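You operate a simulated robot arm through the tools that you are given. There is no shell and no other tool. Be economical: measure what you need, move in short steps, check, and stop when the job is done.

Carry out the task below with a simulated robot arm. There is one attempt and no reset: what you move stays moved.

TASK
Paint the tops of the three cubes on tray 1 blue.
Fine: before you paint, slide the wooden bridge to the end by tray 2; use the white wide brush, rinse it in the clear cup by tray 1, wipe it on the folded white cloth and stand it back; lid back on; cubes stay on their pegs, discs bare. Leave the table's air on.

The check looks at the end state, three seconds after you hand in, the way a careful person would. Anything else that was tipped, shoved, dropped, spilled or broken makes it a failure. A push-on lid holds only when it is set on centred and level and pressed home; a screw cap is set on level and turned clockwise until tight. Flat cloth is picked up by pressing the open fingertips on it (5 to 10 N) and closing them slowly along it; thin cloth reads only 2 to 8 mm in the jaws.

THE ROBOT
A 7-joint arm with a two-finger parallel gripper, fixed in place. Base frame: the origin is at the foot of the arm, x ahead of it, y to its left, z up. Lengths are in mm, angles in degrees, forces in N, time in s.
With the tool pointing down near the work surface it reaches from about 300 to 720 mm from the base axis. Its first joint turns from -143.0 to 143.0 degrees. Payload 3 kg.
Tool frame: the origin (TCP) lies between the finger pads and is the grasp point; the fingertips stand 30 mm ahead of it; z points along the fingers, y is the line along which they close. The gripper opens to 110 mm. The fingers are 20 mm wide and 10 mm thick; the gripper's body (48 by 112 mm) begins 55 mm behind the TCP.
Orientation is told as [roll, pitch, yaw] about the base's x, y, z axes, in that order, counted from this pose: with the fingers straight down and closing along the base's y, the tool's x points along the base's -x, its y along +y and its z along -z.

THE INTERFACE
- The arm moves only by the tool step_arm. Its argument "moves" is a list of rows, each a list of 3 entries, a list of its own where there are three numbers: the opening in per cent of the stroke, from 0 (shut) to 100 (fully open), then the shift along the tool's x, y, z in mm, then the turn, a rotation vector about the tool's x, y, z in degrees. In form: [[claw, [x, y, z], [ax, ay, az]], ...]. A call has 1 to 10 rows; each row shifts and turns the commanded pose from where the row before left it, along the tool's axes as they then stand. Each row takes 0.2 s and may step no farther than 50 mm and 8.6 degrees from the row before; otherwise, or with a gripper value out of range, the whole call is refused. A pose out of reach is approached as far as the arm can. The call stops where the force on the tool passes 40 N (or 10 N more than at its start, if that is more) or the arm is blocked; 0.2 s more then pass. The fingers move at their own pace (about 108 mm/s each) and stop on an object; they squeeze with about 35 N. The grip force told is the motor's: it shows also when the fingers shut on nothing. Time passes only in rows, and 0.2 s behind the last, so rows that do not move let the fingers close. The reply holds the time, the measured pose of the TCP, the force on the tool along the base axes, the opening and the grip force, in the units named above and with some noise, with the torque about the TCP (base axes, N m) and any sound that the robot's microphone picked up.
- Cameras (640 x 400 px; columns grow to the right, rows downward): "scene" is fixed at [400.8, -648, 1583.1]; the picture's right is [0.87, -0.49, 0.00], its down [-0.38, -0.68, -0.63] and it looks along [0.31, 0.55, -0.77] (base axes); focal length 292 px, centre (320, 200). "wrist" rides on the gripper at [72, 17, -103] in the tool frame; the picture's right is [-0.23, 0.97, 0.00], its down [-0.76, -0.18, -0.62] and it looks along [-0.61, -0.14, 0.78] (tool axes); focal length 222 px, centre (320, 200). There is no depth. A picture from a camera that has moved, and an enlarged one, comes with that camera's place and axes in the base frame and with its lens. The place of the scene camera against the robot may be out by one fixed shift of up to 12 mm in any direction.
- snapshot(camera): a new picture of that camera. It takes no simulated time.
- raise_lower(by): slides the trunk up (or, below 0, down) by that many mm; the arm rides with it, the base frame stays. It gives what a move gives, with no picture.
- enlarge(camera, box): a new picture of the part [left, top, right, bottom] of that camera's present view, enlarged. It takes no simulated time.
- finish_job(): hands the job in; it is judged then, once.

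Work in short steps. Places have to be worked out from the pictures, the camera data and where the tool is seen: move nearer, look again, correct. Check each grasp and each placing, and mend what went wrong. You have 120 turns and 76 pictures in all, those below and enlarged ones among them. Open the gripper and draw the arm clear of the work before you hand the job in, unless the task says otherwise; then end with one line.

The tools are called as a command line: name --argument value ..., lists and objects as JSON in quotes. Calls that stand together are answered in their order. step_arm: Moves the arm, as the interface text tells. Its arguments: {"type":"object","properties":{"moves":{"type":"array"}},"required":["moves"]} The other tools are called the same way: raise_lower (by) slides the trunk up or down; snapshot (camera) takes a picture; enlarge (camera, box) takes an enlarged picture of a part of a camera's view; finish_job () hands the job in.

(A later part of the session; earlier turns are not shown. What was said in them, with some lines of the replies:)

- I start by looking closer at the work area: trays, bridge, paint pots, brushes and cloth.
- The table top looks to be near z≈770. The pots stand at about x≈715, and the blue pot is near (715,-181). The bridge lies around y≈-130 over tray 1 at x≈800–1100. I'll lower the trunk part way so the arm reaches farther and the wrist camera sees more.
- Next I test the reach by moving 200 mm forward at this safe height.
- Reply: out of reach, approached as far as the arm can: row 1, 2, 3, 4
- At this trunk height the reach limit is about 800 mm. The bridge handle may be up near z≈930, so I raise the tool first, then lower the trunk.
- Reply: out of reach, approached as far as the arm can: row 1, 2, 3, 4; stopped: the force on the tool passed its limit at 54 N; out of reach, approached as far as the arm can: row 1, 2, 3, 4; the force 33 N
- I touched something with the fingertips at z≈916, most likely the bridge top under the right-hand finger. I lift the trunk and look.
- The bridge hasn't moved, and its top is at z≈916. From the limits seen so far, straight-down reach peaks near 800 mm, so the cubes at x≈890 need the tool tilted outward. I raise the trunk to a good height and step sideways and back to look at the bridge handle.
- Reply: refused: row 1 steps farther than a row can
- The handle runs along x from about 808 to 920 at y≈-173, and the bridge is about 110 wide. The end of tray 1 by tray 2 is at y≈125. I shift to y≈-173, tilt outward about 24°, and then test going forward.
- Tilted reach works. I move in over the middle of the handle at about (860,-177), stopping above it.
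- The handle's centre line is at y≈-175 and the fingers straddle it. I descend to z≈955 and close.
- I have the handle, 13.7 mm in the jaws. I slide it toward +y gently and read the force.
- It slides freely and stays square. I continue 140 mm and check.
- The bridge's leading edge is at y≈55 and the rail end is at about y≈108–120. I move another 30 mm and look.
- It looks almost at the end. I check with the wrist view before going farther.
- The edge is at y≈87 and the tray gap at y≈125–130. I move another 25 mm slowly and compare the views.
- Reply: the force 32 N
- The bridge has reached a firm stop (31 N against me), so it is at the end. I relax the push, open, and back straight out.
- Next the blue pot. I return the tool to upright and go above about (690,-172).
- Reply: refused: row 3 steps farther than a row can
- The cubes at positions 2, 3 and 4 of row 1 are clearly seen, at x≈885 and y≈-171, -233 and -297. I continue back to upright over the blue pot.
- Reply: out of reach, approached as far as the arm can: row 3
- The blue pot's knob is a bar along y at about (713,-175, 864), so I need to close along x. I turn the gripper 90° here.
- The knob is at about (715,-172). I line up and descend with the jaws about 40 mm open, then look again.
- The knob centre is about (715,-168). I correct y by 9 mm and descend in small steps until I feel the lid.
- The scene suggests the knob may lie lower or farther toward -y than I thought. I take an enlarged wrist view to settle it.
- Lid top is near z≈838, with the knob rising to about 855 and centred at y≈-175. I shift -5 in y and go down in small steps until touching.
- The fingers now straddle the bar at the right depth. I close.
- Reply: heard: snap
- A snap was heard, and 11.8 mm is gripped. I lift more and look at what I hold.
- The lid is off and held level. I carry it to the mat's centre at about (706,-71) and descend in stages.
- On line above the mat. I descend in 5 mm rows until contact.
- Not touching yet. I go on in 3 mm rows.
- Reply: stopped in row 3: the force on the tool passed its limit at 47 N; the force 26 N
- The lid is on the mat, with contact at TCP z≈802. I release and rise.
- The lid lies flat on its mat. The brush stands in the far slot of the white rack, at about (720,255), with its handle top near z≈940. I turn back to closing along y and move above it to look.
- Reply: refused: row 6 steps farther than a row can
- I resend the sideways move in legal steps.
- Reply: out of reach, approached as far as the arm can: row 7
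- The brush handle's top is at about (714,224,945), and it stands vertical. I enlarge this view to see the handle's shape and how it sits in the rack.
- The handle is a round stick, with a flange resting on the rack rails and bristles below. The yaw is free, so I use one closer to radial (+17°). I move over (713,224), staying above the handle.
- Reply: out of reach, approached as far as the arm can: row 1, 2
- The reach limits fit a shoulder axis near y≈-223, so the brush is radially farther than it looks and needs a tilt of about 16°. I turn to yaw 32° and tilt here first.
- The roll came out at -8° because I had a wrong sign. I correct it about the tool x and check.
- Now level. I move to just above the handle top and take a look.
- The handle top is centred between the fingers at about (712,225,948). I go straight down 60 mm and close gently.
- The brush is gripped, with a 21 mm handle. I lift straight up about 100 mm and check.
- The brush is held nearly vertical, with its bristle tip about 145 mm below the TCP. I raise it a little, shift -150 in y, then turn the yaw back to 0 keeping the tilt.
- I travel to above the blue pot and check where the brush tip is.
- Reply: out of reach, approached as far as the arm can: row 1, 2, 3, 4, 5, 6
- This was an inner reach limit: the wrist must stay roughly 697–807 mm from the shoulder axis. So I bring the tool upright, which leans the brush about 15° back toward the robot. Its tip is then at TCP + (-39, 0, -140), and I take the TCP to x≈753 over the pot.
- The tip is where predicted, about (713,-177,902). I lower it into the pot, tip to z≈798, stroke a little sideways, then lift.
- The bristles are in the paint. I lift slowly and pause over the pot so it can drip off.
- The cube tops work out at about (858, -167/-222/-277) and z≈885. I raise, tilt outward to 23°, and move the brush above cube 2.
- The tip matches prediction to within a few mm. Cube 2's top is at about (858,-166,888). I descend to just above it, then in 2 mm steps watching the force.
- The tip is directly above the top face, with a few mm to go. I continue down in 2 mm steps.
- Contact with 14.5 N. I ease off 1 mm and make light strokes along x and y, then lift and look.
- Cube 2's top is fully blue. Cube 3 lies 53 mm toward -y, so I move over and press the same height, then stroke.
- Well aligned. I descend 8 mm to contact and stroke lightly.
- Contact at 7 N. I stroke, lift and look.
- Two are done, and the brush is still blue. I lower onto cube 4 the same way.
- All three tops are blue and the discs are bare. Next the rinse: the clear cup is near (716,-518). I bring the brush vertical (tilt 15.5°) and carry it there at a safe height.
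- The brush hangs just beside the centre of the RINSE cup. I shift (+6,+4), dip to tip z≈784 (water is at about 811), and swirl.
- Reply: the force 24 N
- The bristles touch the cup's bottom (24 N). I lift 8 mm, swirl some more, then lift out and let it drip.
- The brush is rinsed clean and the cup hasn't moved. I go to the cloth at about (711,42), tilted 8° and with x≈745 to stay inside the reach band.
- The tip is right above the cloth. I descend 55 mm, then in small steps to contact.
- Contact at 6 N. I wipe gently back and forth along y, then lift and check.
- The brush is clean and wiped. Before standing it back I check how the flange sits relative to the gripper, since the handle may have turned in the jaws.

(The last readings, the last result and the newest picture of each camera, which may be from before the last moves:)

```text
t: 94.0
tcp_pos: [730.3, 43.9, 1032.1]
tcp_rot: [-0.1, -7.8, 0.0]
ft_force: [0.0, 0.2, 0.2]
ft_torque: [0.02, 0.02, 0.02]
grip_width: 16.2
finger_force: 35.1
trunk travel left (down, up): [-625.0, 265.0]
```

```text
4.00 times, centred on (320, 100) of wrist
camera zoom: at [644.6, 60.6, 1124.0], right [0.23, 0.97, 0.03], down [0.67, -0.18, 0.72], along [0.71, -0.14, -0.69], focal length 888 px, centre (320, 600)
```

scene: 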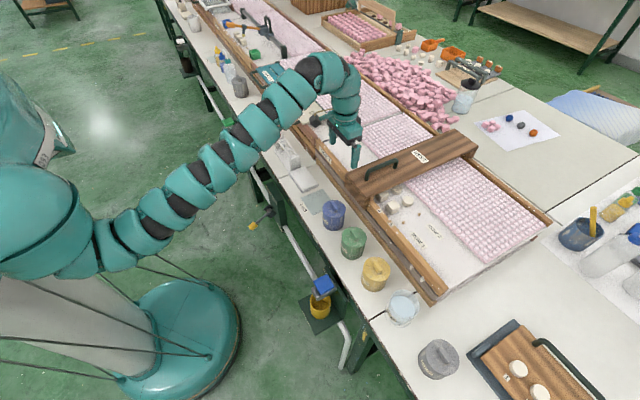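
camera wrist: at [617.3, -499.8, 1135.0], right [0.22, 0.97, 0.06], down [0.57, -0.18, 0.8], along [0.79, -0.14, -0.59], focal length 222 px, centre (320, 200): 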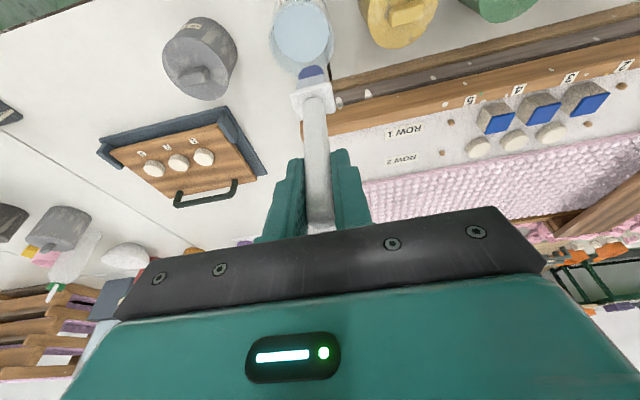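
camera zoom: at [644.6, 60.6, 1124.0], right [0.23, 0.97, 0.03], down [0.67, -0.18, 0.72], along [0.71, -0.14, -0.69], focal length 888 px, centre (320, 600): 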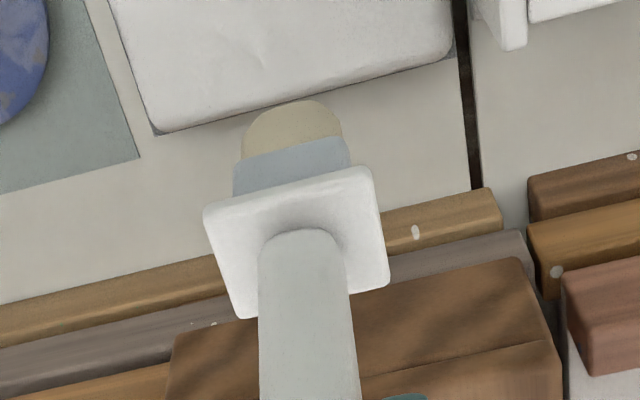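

The flange is square to the gripper, so at the rack I need tool yaw 0. The brush now seems to lean about 12° in the jaws, so I use tilt 12° and hover over the slot at (713,225.5).

step_arm --moves '[[0, [0, 0, 0], [0, -4.2, 0]], [0, [4.6, 45.4, 1], [0, 0, 0]], [0, [4.6, 45.4, 1], [0, 0, 0]], [0, [4.6, 45.4, 2], [0, 0, 0]], [0, [4.6, 45.4, 2], [0, 0, 0]], [0, [1, 0, 5], [0, 0, 0]], [0, [0, 0, 0], [0, 0, 0]]]'

enlarge --camera "scene" --box '[250, 85, 346, 145]'

enlarge --camera "wrist" --box '[240, 30, 400, 130]'

```text
t: 95.5
tcp_pos: [713.2, 224.8, 1018.5]
tcp_rot: [0.0, -12.1, -0.1]
ft_force: [0.4, -0.5, -0.4]
ft_torque: [-0.02, -0.03, 0.01]
grip_width: 16.2
finger_force: 34.6
trunk travel left (down, up): [-625.0, 265.0]
```

```text
6.67 times, centred on (298, 115) of scene
camera zoom: at [400.8, -648.0, 1583.1], right [0.87, -0.49, 0.0], down [-0.38, -0.68, -0.63], along [0.31, 0.55, -0.77], focal length 1944 px, centre (467, 767)
```

zoom: 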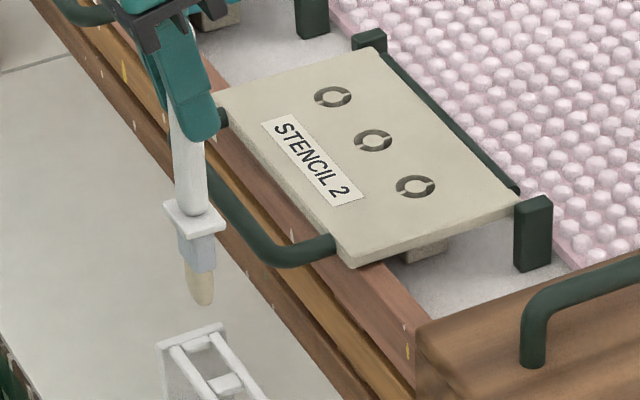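

```text
4.00 times, centred on (320, 80) of wrist
camera zoom: at [621.4, 242.3, 1103.0], right [0.22, 0.97, 0.05], down [0.61, -0.18, 0.77], along [0.76, -0.14, -0.64], focal length 888 px, centre (320, 680)
```

zoom: 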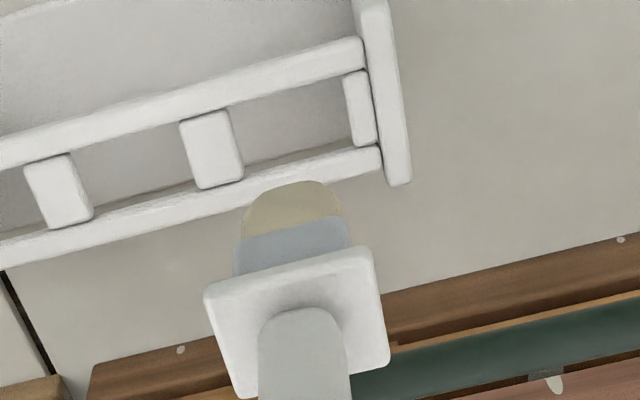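

The brush is over the slot to within a couple of mm. I shift (-2,+1), go down 42 mm to just above the rails, and recheck.

step_arm --moves '[[0, [5.4, 1, 20.3], [0, 0, 0]], [0, [5.4, 0, 20.3], [0, 0, 0]], [0, [0, 0, 0], [0, 0, 0]]]'

enlarge --camera "wrist" --box '[250, 40, 394, 130]'

```text
t: 96.3
tcp_pos: [711.9, 225.0, 976.6]
tcp_rot: [0.0, -12.2, 0.0]
ft_force: [-1.2, -0.5, -0.8]
ft_torque: [-0.01, 0.03, 0.0]
grip_width: 16.2
finger_force: 34.7
trunk travel left (down, up): [-625.0, 265.0]
```

```text
4.44 times, centred on (322, 85) of wrist
camera zoom: at [618.9, 243.2, 1061.2], right [0.22, 0.97, 0.05], down [0.61, -0.18, 0.77], along [0.76, -0.14, -0.64], focal length 987 px, centre (311, 711)
```

zoom: 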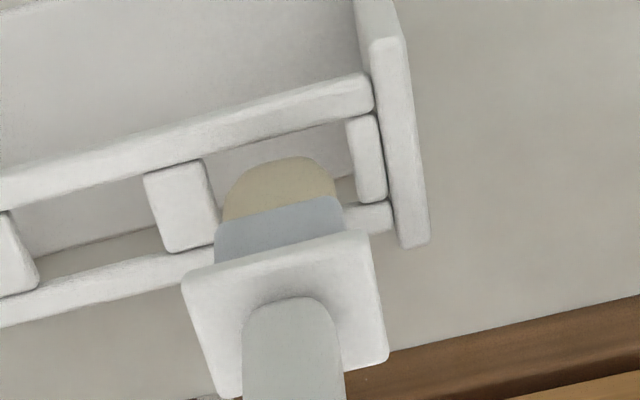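

The bristle tip is centred in the slot in both directions. I descend straight down in small steps, watching the force.

step_arm --moves '[[0, [1.7, 0, 7.8], [0, 0, 0]], [0, [1.7, 0, 7.8], [0, 0, 0]], [0, [1.7, 0, 7.8], [0, 0, 0]], [0, [0, 0, 0], [0, 0, 0]]]'

```text
t: 97.3
tcp_pos: [711.3, 225.3, 951.5]
tcp_rot: [-0.1, -12.1, -0.1]
ft_force: [-0.1, 0.1, -0.4]
ft_torque: [0.04, 0.02, 0.02]
grip_width: 16.3
finger_force: 34.7
trunk travel left (down, up): [-625.0, 265.0]
```

No resistance. Continuing.

step_arm --moves '[[0, [1.3, 0, 5.9], [0, 0, 0]], [0, [1.3, 0, 5.9], [0, 0, 0]], [0, [0.8, 0, 3.9], [0, 0, 0]], [0, [0.6, 0, 2.9], [0, 0, 0]], [0, [0, 0, 0], [0, 0, 0]]]'

```text
t: 98.5
tcp_pos: [711.4, 224.7, 933.3]
tcp_rot: [-0.1, -12.0, 0.0]
ft_force: [-0.2, -0.6, -0.6]
ft_torque: [-0.02, -0.02, 0.0]
grip_width: 16.4
finger_force: 35.2
trunk travel left (down, up): [-625.0, 265.0]
```

step_arm --moves '[[0, [0.5, 0, 2.4], [0, 0, 0]], [0, [0.5, 0, 2.4], [0, 0, 0]], [0, [0.5, 0, 2.4], [0, 0, 0]], [0, [0, 0, 0], [0, 0, 0]]]'

```text
t: 99.5
tcp_pos: [711.0, 225.3, 926.0]
tcp_rot: [-0.1, -12.1, -0.1]
ft_force: [-0.7, 0.0, -0.9]
ft_torque: [0.02, 0.01, 0.0]
grip_width: 16.4
finger_force: 35.4
trunk travel left (down, up): [-625.0, 265.0]
```

step_arm --moves '[[0, [0.4, 0, 2], [0, 0, 0]], [0, [0.4, 0, 2], [0, 0, 0]], [0, [0.4, 0, 2], [0, 0, 0]], [0, [0, 0, 0], [0, 0, 0]]]'

```text
t: 100.5
tcp_pos: [712.2, 225.5, 921.6]
tcp_rot: [0.0, -12.0, 0.0]
ft_force: [-0.8, 1.2, 4.2]
ft_torque: [0.08, -0.05, 0.03]
grip_width: 16.4
finger_force: 35.0
trunk travel left (down, up): [-625.0, 265.0]
```

Contact at z≈922, very near the pick-up height, so the flange is on the rails. I press one more mm, release, and look before withdrawing.

step_arm --moves '[[0, [0.2, 0, 1], [0, 0, 0]], [0, [0, 0, 0], [0, 0, 0]], [25, [0, 0, 0], [0, 0, 0]], [50, [0, 0, 0], [0, 0, 0]], [55, [0, 0, 0], [0, 0, 0]], [55, [0, 0, 0], [0, 0, 0]]]'

enlarge --camera "scene" --box '[250, 95, 346, 155]'

```text
t: 102.0
tcp_pos: [711.6, 227.0, 918.3]
tcp_rot: [-0.1, -12.1, -0.1]
ft_force: [-0.2, 0.2, 0.6]
ft_torque: [-0.02, -0.01, 0.0]
grip_width: 60.6
finger_force: 0.0
trunk travel left (down, up): [-625.0, 265.0]
```

```text
6.67 times, centred on (298, 125) of scene
camera zoom: at [400.8, -648.0, 1583.1], right [0.87, -0.49, 0.0], down [-0.38, -0.68, -0.63], along [0.31, 0.55, -0.77], focal length 1944 px, centre (467, 700)
```

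zoom: 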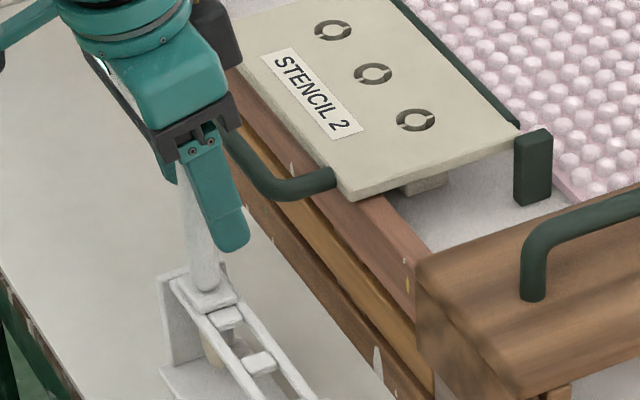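

The brush stands in its slot again. I withdraw straight up, then go upright over the lid on the mat.

step_arm --moves '[[55, [-7, 0, -32], [0, 0, 0]], [55, [-7, 0, -32], [0, 0, 0]], [55, [-7, 0, -32], [0, 0, 0]], [55, [-7, 0, -32], [0, 0, 0]], [55, [0, -45, 0], [0, 0, 0]], [55, [0, -45, 0], [0, 0, 0]], [55, [0, -45, 0], [0, 6, 0]], [55, [0, -45, 0], [0, 6, 0]], [55, [0, -45, 0], [0, 0, 0]], [55, [0, -45, 0], [0, 0, 0]]]'

step_arm --moves '[[55, [0, -28, 0], [0, 0, 8.5]], [55, [0, 0, 0], [0, 0, 8.5]], [55, [0, 0, 0], [0, 0, 8.5]], [55, [0, 0, 0], [0, 0, 8.5]], [55, [0, 0, 0], [0, 0, 8.5]], [55, [0, 0, 0], [0, 0, 8.5]], [55, [0, 0, 0], [0, 0, 8.5]], [55, [0, 0, 0], [0, 0, 8.5]], [55, [0, 0, 0], [0, 0, 8.5]], [55, [0, 0, 0], [0, 0, 8.5]]]'

step_arm --moves '[[55, [0, 0, 0], [0, 0, 5]], [55, [0, 0, 0], [0, 0, 0]]]'

```text
t: 104.2
tcp_pos: [712.2, -43.9, 1049.6]
tcp_rot: [-0.1, 0.0, 0.0]
ft_force: [-0.7, 0.5, -0.5]
ft_torque: [0.02, 0.01, 0.01]
grip_width: 60.6
finger_force: 0.1
trunk travel left (down, up): [-625.0, 265.0]
```

```text
t: 106.3
tcp_pos: [712.7, -71.7, 1049.4]
tcp_rot: [0.0, -0.1, -85.2]
ft_force: [0.2, 0.0, 0.3]
ft_torque: [0.02, -0.03, -0.01]
grip_width: 60.6
finger_force: 0.0
trunk travel left (down, up): [-625.0, 265.0]
```

```text
t: 107.0
tcp_pos: [712.9, -73.4, 1050.7]
tcp_rot: [0.1, 0.0, -90.2]
ft_force: [0.4, 0.2, 0.3]
ft_torque: [0.01, 0.01, 0.01]
grip_width: 60.8
finger_force: 0.0
trunk travel left (down, up): [-625.0, 265.0]
```

I descend to the lid knob at (706.5,-71), jaws 40 mm open, down to the release height.

step_arm --moves '[[40, [1, -6, 40], [0, 0, 0]], [36, [0, 0, 48], [0, 0, 0]], [36, [0, 0, 48], [0, 0, 0]], [36, [0, 0, 48], [0, 0, 0]], [36, [0, 0, 35], [0, 0, 0]], [36, [0, 0, 15], [0, 0, 0]], [36, [0, 0, 8], [0, 0, 0]], [36, [0, 0, 4], [0, 0, 0]], [36, [0, 0, 0], [0, 0, 0]]]'

```text
t: 109.0
tcp_pos: [706.2, -71.6, 803.9]
tcp_rot: [0.0, 0.0, -90.1]
ft_force: [-0.2, 0.8, 1.1]
ft_torque: [0.01, 0.0, 0.02]
grip_width: 39.6
finger_force: 0.1
trunk travel left (down, up): [-625.0, 265.0]
```

No contact with anything. I close on the knob and lift.

step_arm --moves '[[36, [0, 0, 1.5], [0, 0, 0]], [15, [0, 0, 0], [0, 0, 0]], [0, [0, 0, 0], [0, 0, 0]], [0, [0, 0, 0], [0, 0, 0]], [0, [0, 0, 0], [0, 0, 0]]]'

step_arm --moves '[[0, [0, 0, -10], [0, 0, 0]], [0, [0, 0, -40], [0, 0, 0]], [0, [0, 0, -45], [0, 0, 0]], [0, [0, 0, -45], [0, 0, 0]], [0, [0, 0, 0], [0, 0, 0]]]'

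```text
t: 110.2
tcp_pos: [707.1, -71.1, 801.9]
tcp_rot: [0.0, -0.1, -90.1]
ft_force: [1.3, 0.2, 1.3]
ft_torque: [0.04, 0.01, -0.06]
grip_width: 11.6
finger_force: 34.5
trunk travel left (down, up): [-625.0, 265.0]
```

```text
t: 111.3
tcp_pos: [707.1, -70.8, 942.0]
tcp_rot: [0.0, 0.0, -90.0]
ft_force: [-0.4, 0.0, 0.4]
ft_torque: [0.01, 0.02, 0.02]
grip_width: 11.6
finger_force: 34.3
trunk travel left (down, up): [-625.0, 265.0]
```

The lid is held. I carry it over the pot to (714.7,-175) and lower to 15 mm above its seat, then check.

step_arm --moves '[[0, [-35, 3, 0], [0, 0, 0]], [0, [-35, 3, 0], [0, 0, 0]], [0, [-34, 2, 0], [0, 0, 0]], [0, [0, 0, 35], [0, 0, 0]], [0, [0, 0, 20], [0, 0, 0]], [0, [0, 0, 0], [0, 0, 0]]]'

enlarge --camera "scene" --box '[290, 165, 386, 225]'

```text
t: 112.8
tcp_pos: [714.5, -175.9, 886.6]
tcp_rot: [0.0, -0.1, -90.1]
ft_force: [-0.1, 0.2, 0.5]
ft_torque: [0.0, 0.01, 0.02]
grip_width: 11.7
finger_force: 34.8
trunk travel left (down, up): [-625.0, 265.0]
```

```text
6.67 times, centred on (338, 195) of scene
camera zoom: at [400.8, -648.0, 1583.1], right [0.87, -0.49, 0.0], down [-0.38, -0.68, -0.63], along [0.31, 0.55, -0.77], focal length 1944 px, centre (200, 233)
```

zoom: 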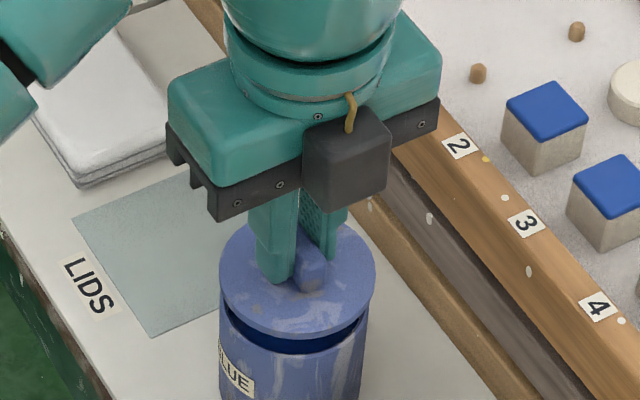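

The lid is centred over the pot. I lower it and press it home, watching the force and listening for the snap.

step_arm --moves '[[0, [0, 0, 5], [0, 0, 0]], [0, [0, 0, 4], [0, 0, 0]], [0, [0, 0, 3], [0, 0, 0]], [0, [0, 0, 2], [0, 0, 0]], [0, [0, 0, 0], [0, 0, 0]]]'

```text
t: 114.0
tcp_pos: [713.4, -175.8, 872.6]
tcp_rot: [0.2, 0.0, -90.0]
ft_force: [-0.3, -0.3, -0.4]
ft_torque: [-0.03, 0.01, -0.01]
grip_width: 12.2
finger_force: 35.0
trunk travel left (down, up): [-625.0, 265.0]
```

step_arm --moves '[[0, [0, 0, 2], [0, 0, 0]], [0, [0, 0, 1.5], [0, 0, 0]], [0, [0, 0, 1.5], [0, 0, 0]], [0, [0, 0, 1.5], [0, 0, 0]], [0, [0, 0, 0], [0, 0, 0]]]'

```text
t: 115.2
tcp_pos: [713.6, -177.3, 869.1]
tcp_rot: [0.4, -0.1, -90.1]
ft_force: [5.2, -1.2, 24.2]
ft_torque: [0.04, 0.0, -0.01]
grip_width: 11.7
finger_force: 35.0
trunk travel left (down, up): [-625.0, 265.0]
heard: snap
```

Snap, so the lid is home. One more light press, then release and rise.

step_arm --moves '[[0, [0, 0, 1], [0, 0, 0]], [0, [0, 0, 0], [0, 0, 0]]]'

step_arm --moves '[[0, [0, 0, -2], [0, 0, 0]], [0, [0, 0, -1.5], [0, 0, 0]], [36, [0, 0, 0], [0, 0, 0]], [36, [0, 0, 0], [0, 0, 0]], [36, [0, 0, -25], [0, 0, 0]], [36, [0, 0, -45], [0, 0, 0]], [36, [0, 0, -45], [0, 0, 0]], [60, [0, 0, -45], [0, 0, 0]], [60, [0, 0, 0], [0, 0, 0]]]'

snapshot --camera "scene"

```text
t: 115.7
tcp_pos: [714.0, -175.0, 869.5]
tcp_rot: [0.6, 0.0, -90.0]
ft_force: [-7.0, -0.1, 14.9]
ft_torque: [0.19, 0.41, 0.05]
grip_width: 11.9
finger_force: 34.8
trunk travel left (down, up): [-625.0, 265.0]
stopped in row 2: the force on the tool passed its limit at 40 N (the readings are from after the stop); the commanded pose is now the measured one
```

```text
t: 117.7
tcp_pos: [715.1, -174.5, 1031.2]
tcp_rot: [0.3, 0.0, -90.0]
ft_force: [0.0, -0.2, 0.2]
ft_torque: [-0.01, 0.01, 0.0]
grip_width: 65.9
finger_force: 0.1
trunk travel left (down, up): [-625.0, 265.0]
```

```text
2 pictures are left
```

scene: 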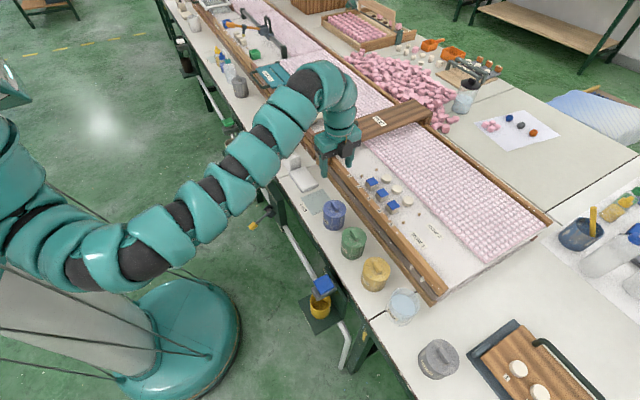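

I raised slightly before opening, so I check whether the lid stayed seated.

enlarge --camera "scene" --box '[306, 190, 370, 230]'

```text
10.00 times, centred on (338, 210) of scene
camera zoom: at [400.8, -648.0, 1583.1], right [0.87, -0.49, 0.0], down [-0.38, -0.68, -0.63], along [0.31, 0.55, -0.77], focal length 2917 px, centre (140, 100)
```

zoom: 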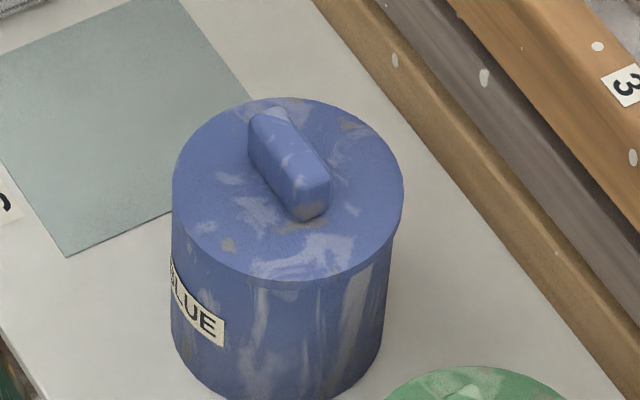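

It looks seated, with the same outline as at the start. To be sure, I press once more on the knob's top with closed fingers.

step_arm --moves '[[0, [0, 0, 40], [0, 0, 0]], [0, [0, 0, 45], [0, 0, 0]], [0, [0, 0, 35], [0, 0, 0]], [0, [0, 0, 10], [0, 0, 0]], [0, [0, 0, 3], [0, 0, 0]], [0, [0, 0, 3], [0, 0, 0]], [0, [0, 0, 2], [0, 0, 0]], [0, [0, 0, 0], [0, 0, 0]]]'

```text
t: 119.5
tcp_pos: [715.5, -175.5, 893.2]
tcp_rot: [0.5, 0.0, -90.1]
ft_force: [0.1, 0.8, 0.3]
ft_torque: [0.01, -0.01, -0.04]
grip_width: 0.0
finger_force: 34.5
trunk travel left (down, up): [-625.0, 265.0]
```

step_arm --moves '[[0, [0, 0, 2], [0, 0, 0]], [0, [0, 0, 2], [0, 0, 0]], [0, [0, 0, 2], [0, 0, 0]], [0, [0, 0, 1.5], [0, 0, 0]], [0, [0, 0, 1.5], [0, 0, 0]], [0, [0, 0, 1.5], [0, 0, 0]], [0, [0, 0, 1.5], [0, 0, 0]], [0, [0, 0, 1.5], [0, 0, 0]], [0, [0, 0, 1.5], [0, 0, 0]], [0, [0, 0, 1.5], [0, 0, 0]]]'

```text
t: 120.8
tcp_pos: [716.0, -175.2, 888.7]
tcp_rot: [1.0, -0.1, -90.1]
ft_force: [-8.4, -0.1, 21.0]
ft_torque: [-0.02, 0.25, 0.02]
grip_width: 0.0
finger_force: 35.3
trunk travel left (down, up): [-625.0, 265.0]
stopped in row 6: the force on the tool passed its limit at 42 N (the readings are from after the stop); the commanded pose is now the measured one
```

42 N with no further movement, so the lid is firmly home. I withdraw up and clear with the gripper open.

step_arm --moves '[[0, [0, 0, -20], [0, 0, 0]], [0, [0, 0, -45], [0, 0, 0]], [50, [0, 0, -45], [0, 0, 0]], [80, [0, 0, -45], [0, 0, 0]], [80, [0, 0, -45], [0, 0, 0]], [80, [0, 0, 0], [0, 0, 0]]]'

raise_lower --by 120

snapshot --camera "scene"

```text
t: 122.2
tcp_pos: [716.0, -174.8, 1086.7]
tcp_rot: [0.8, 0.0, -90.1]
ft_force: [-0.4, -1.3, 0.3]
ft_torque: [-0.01, 0.02, 0.01]
grip_width: 87.9
finger_force: 0.1
trunk travel left (down, up): [-625.0, 265.0]
```

```text
t: 123.7
tcp_pos: [714.9, -175.7, 1207.1]
tcp_rot: [0.8, -0.2, -90.1]
ft_force: [0.3, 0.5, -0.6]
ft_torque: [0.01, -0.01, -0.04]
grip_width: 88.0
finger_force: 0.1
trunk travel left (down, up): [-745.0, 145.0]
```

```text
0 pictures are left
```

scene: 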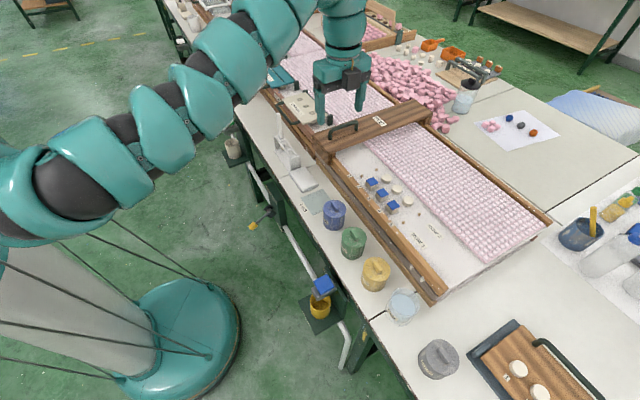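

Everything is in place: the bridge is at the tray 2 end, the three tops are blue and the discs bare. The brush is back in its rack, the lid is on, and the cup and cloth look undisturbed. I hand the job in.

finish_job

```text
The job is handed in.
```

The job is handed in: the tops of the three tray 1 cubes are blue and the discs are bare. The bridge is at the tray 2 end. The brush is rinsed, wiped and back in its rack, the blue lid is pressed home, and I never touched the table's air.
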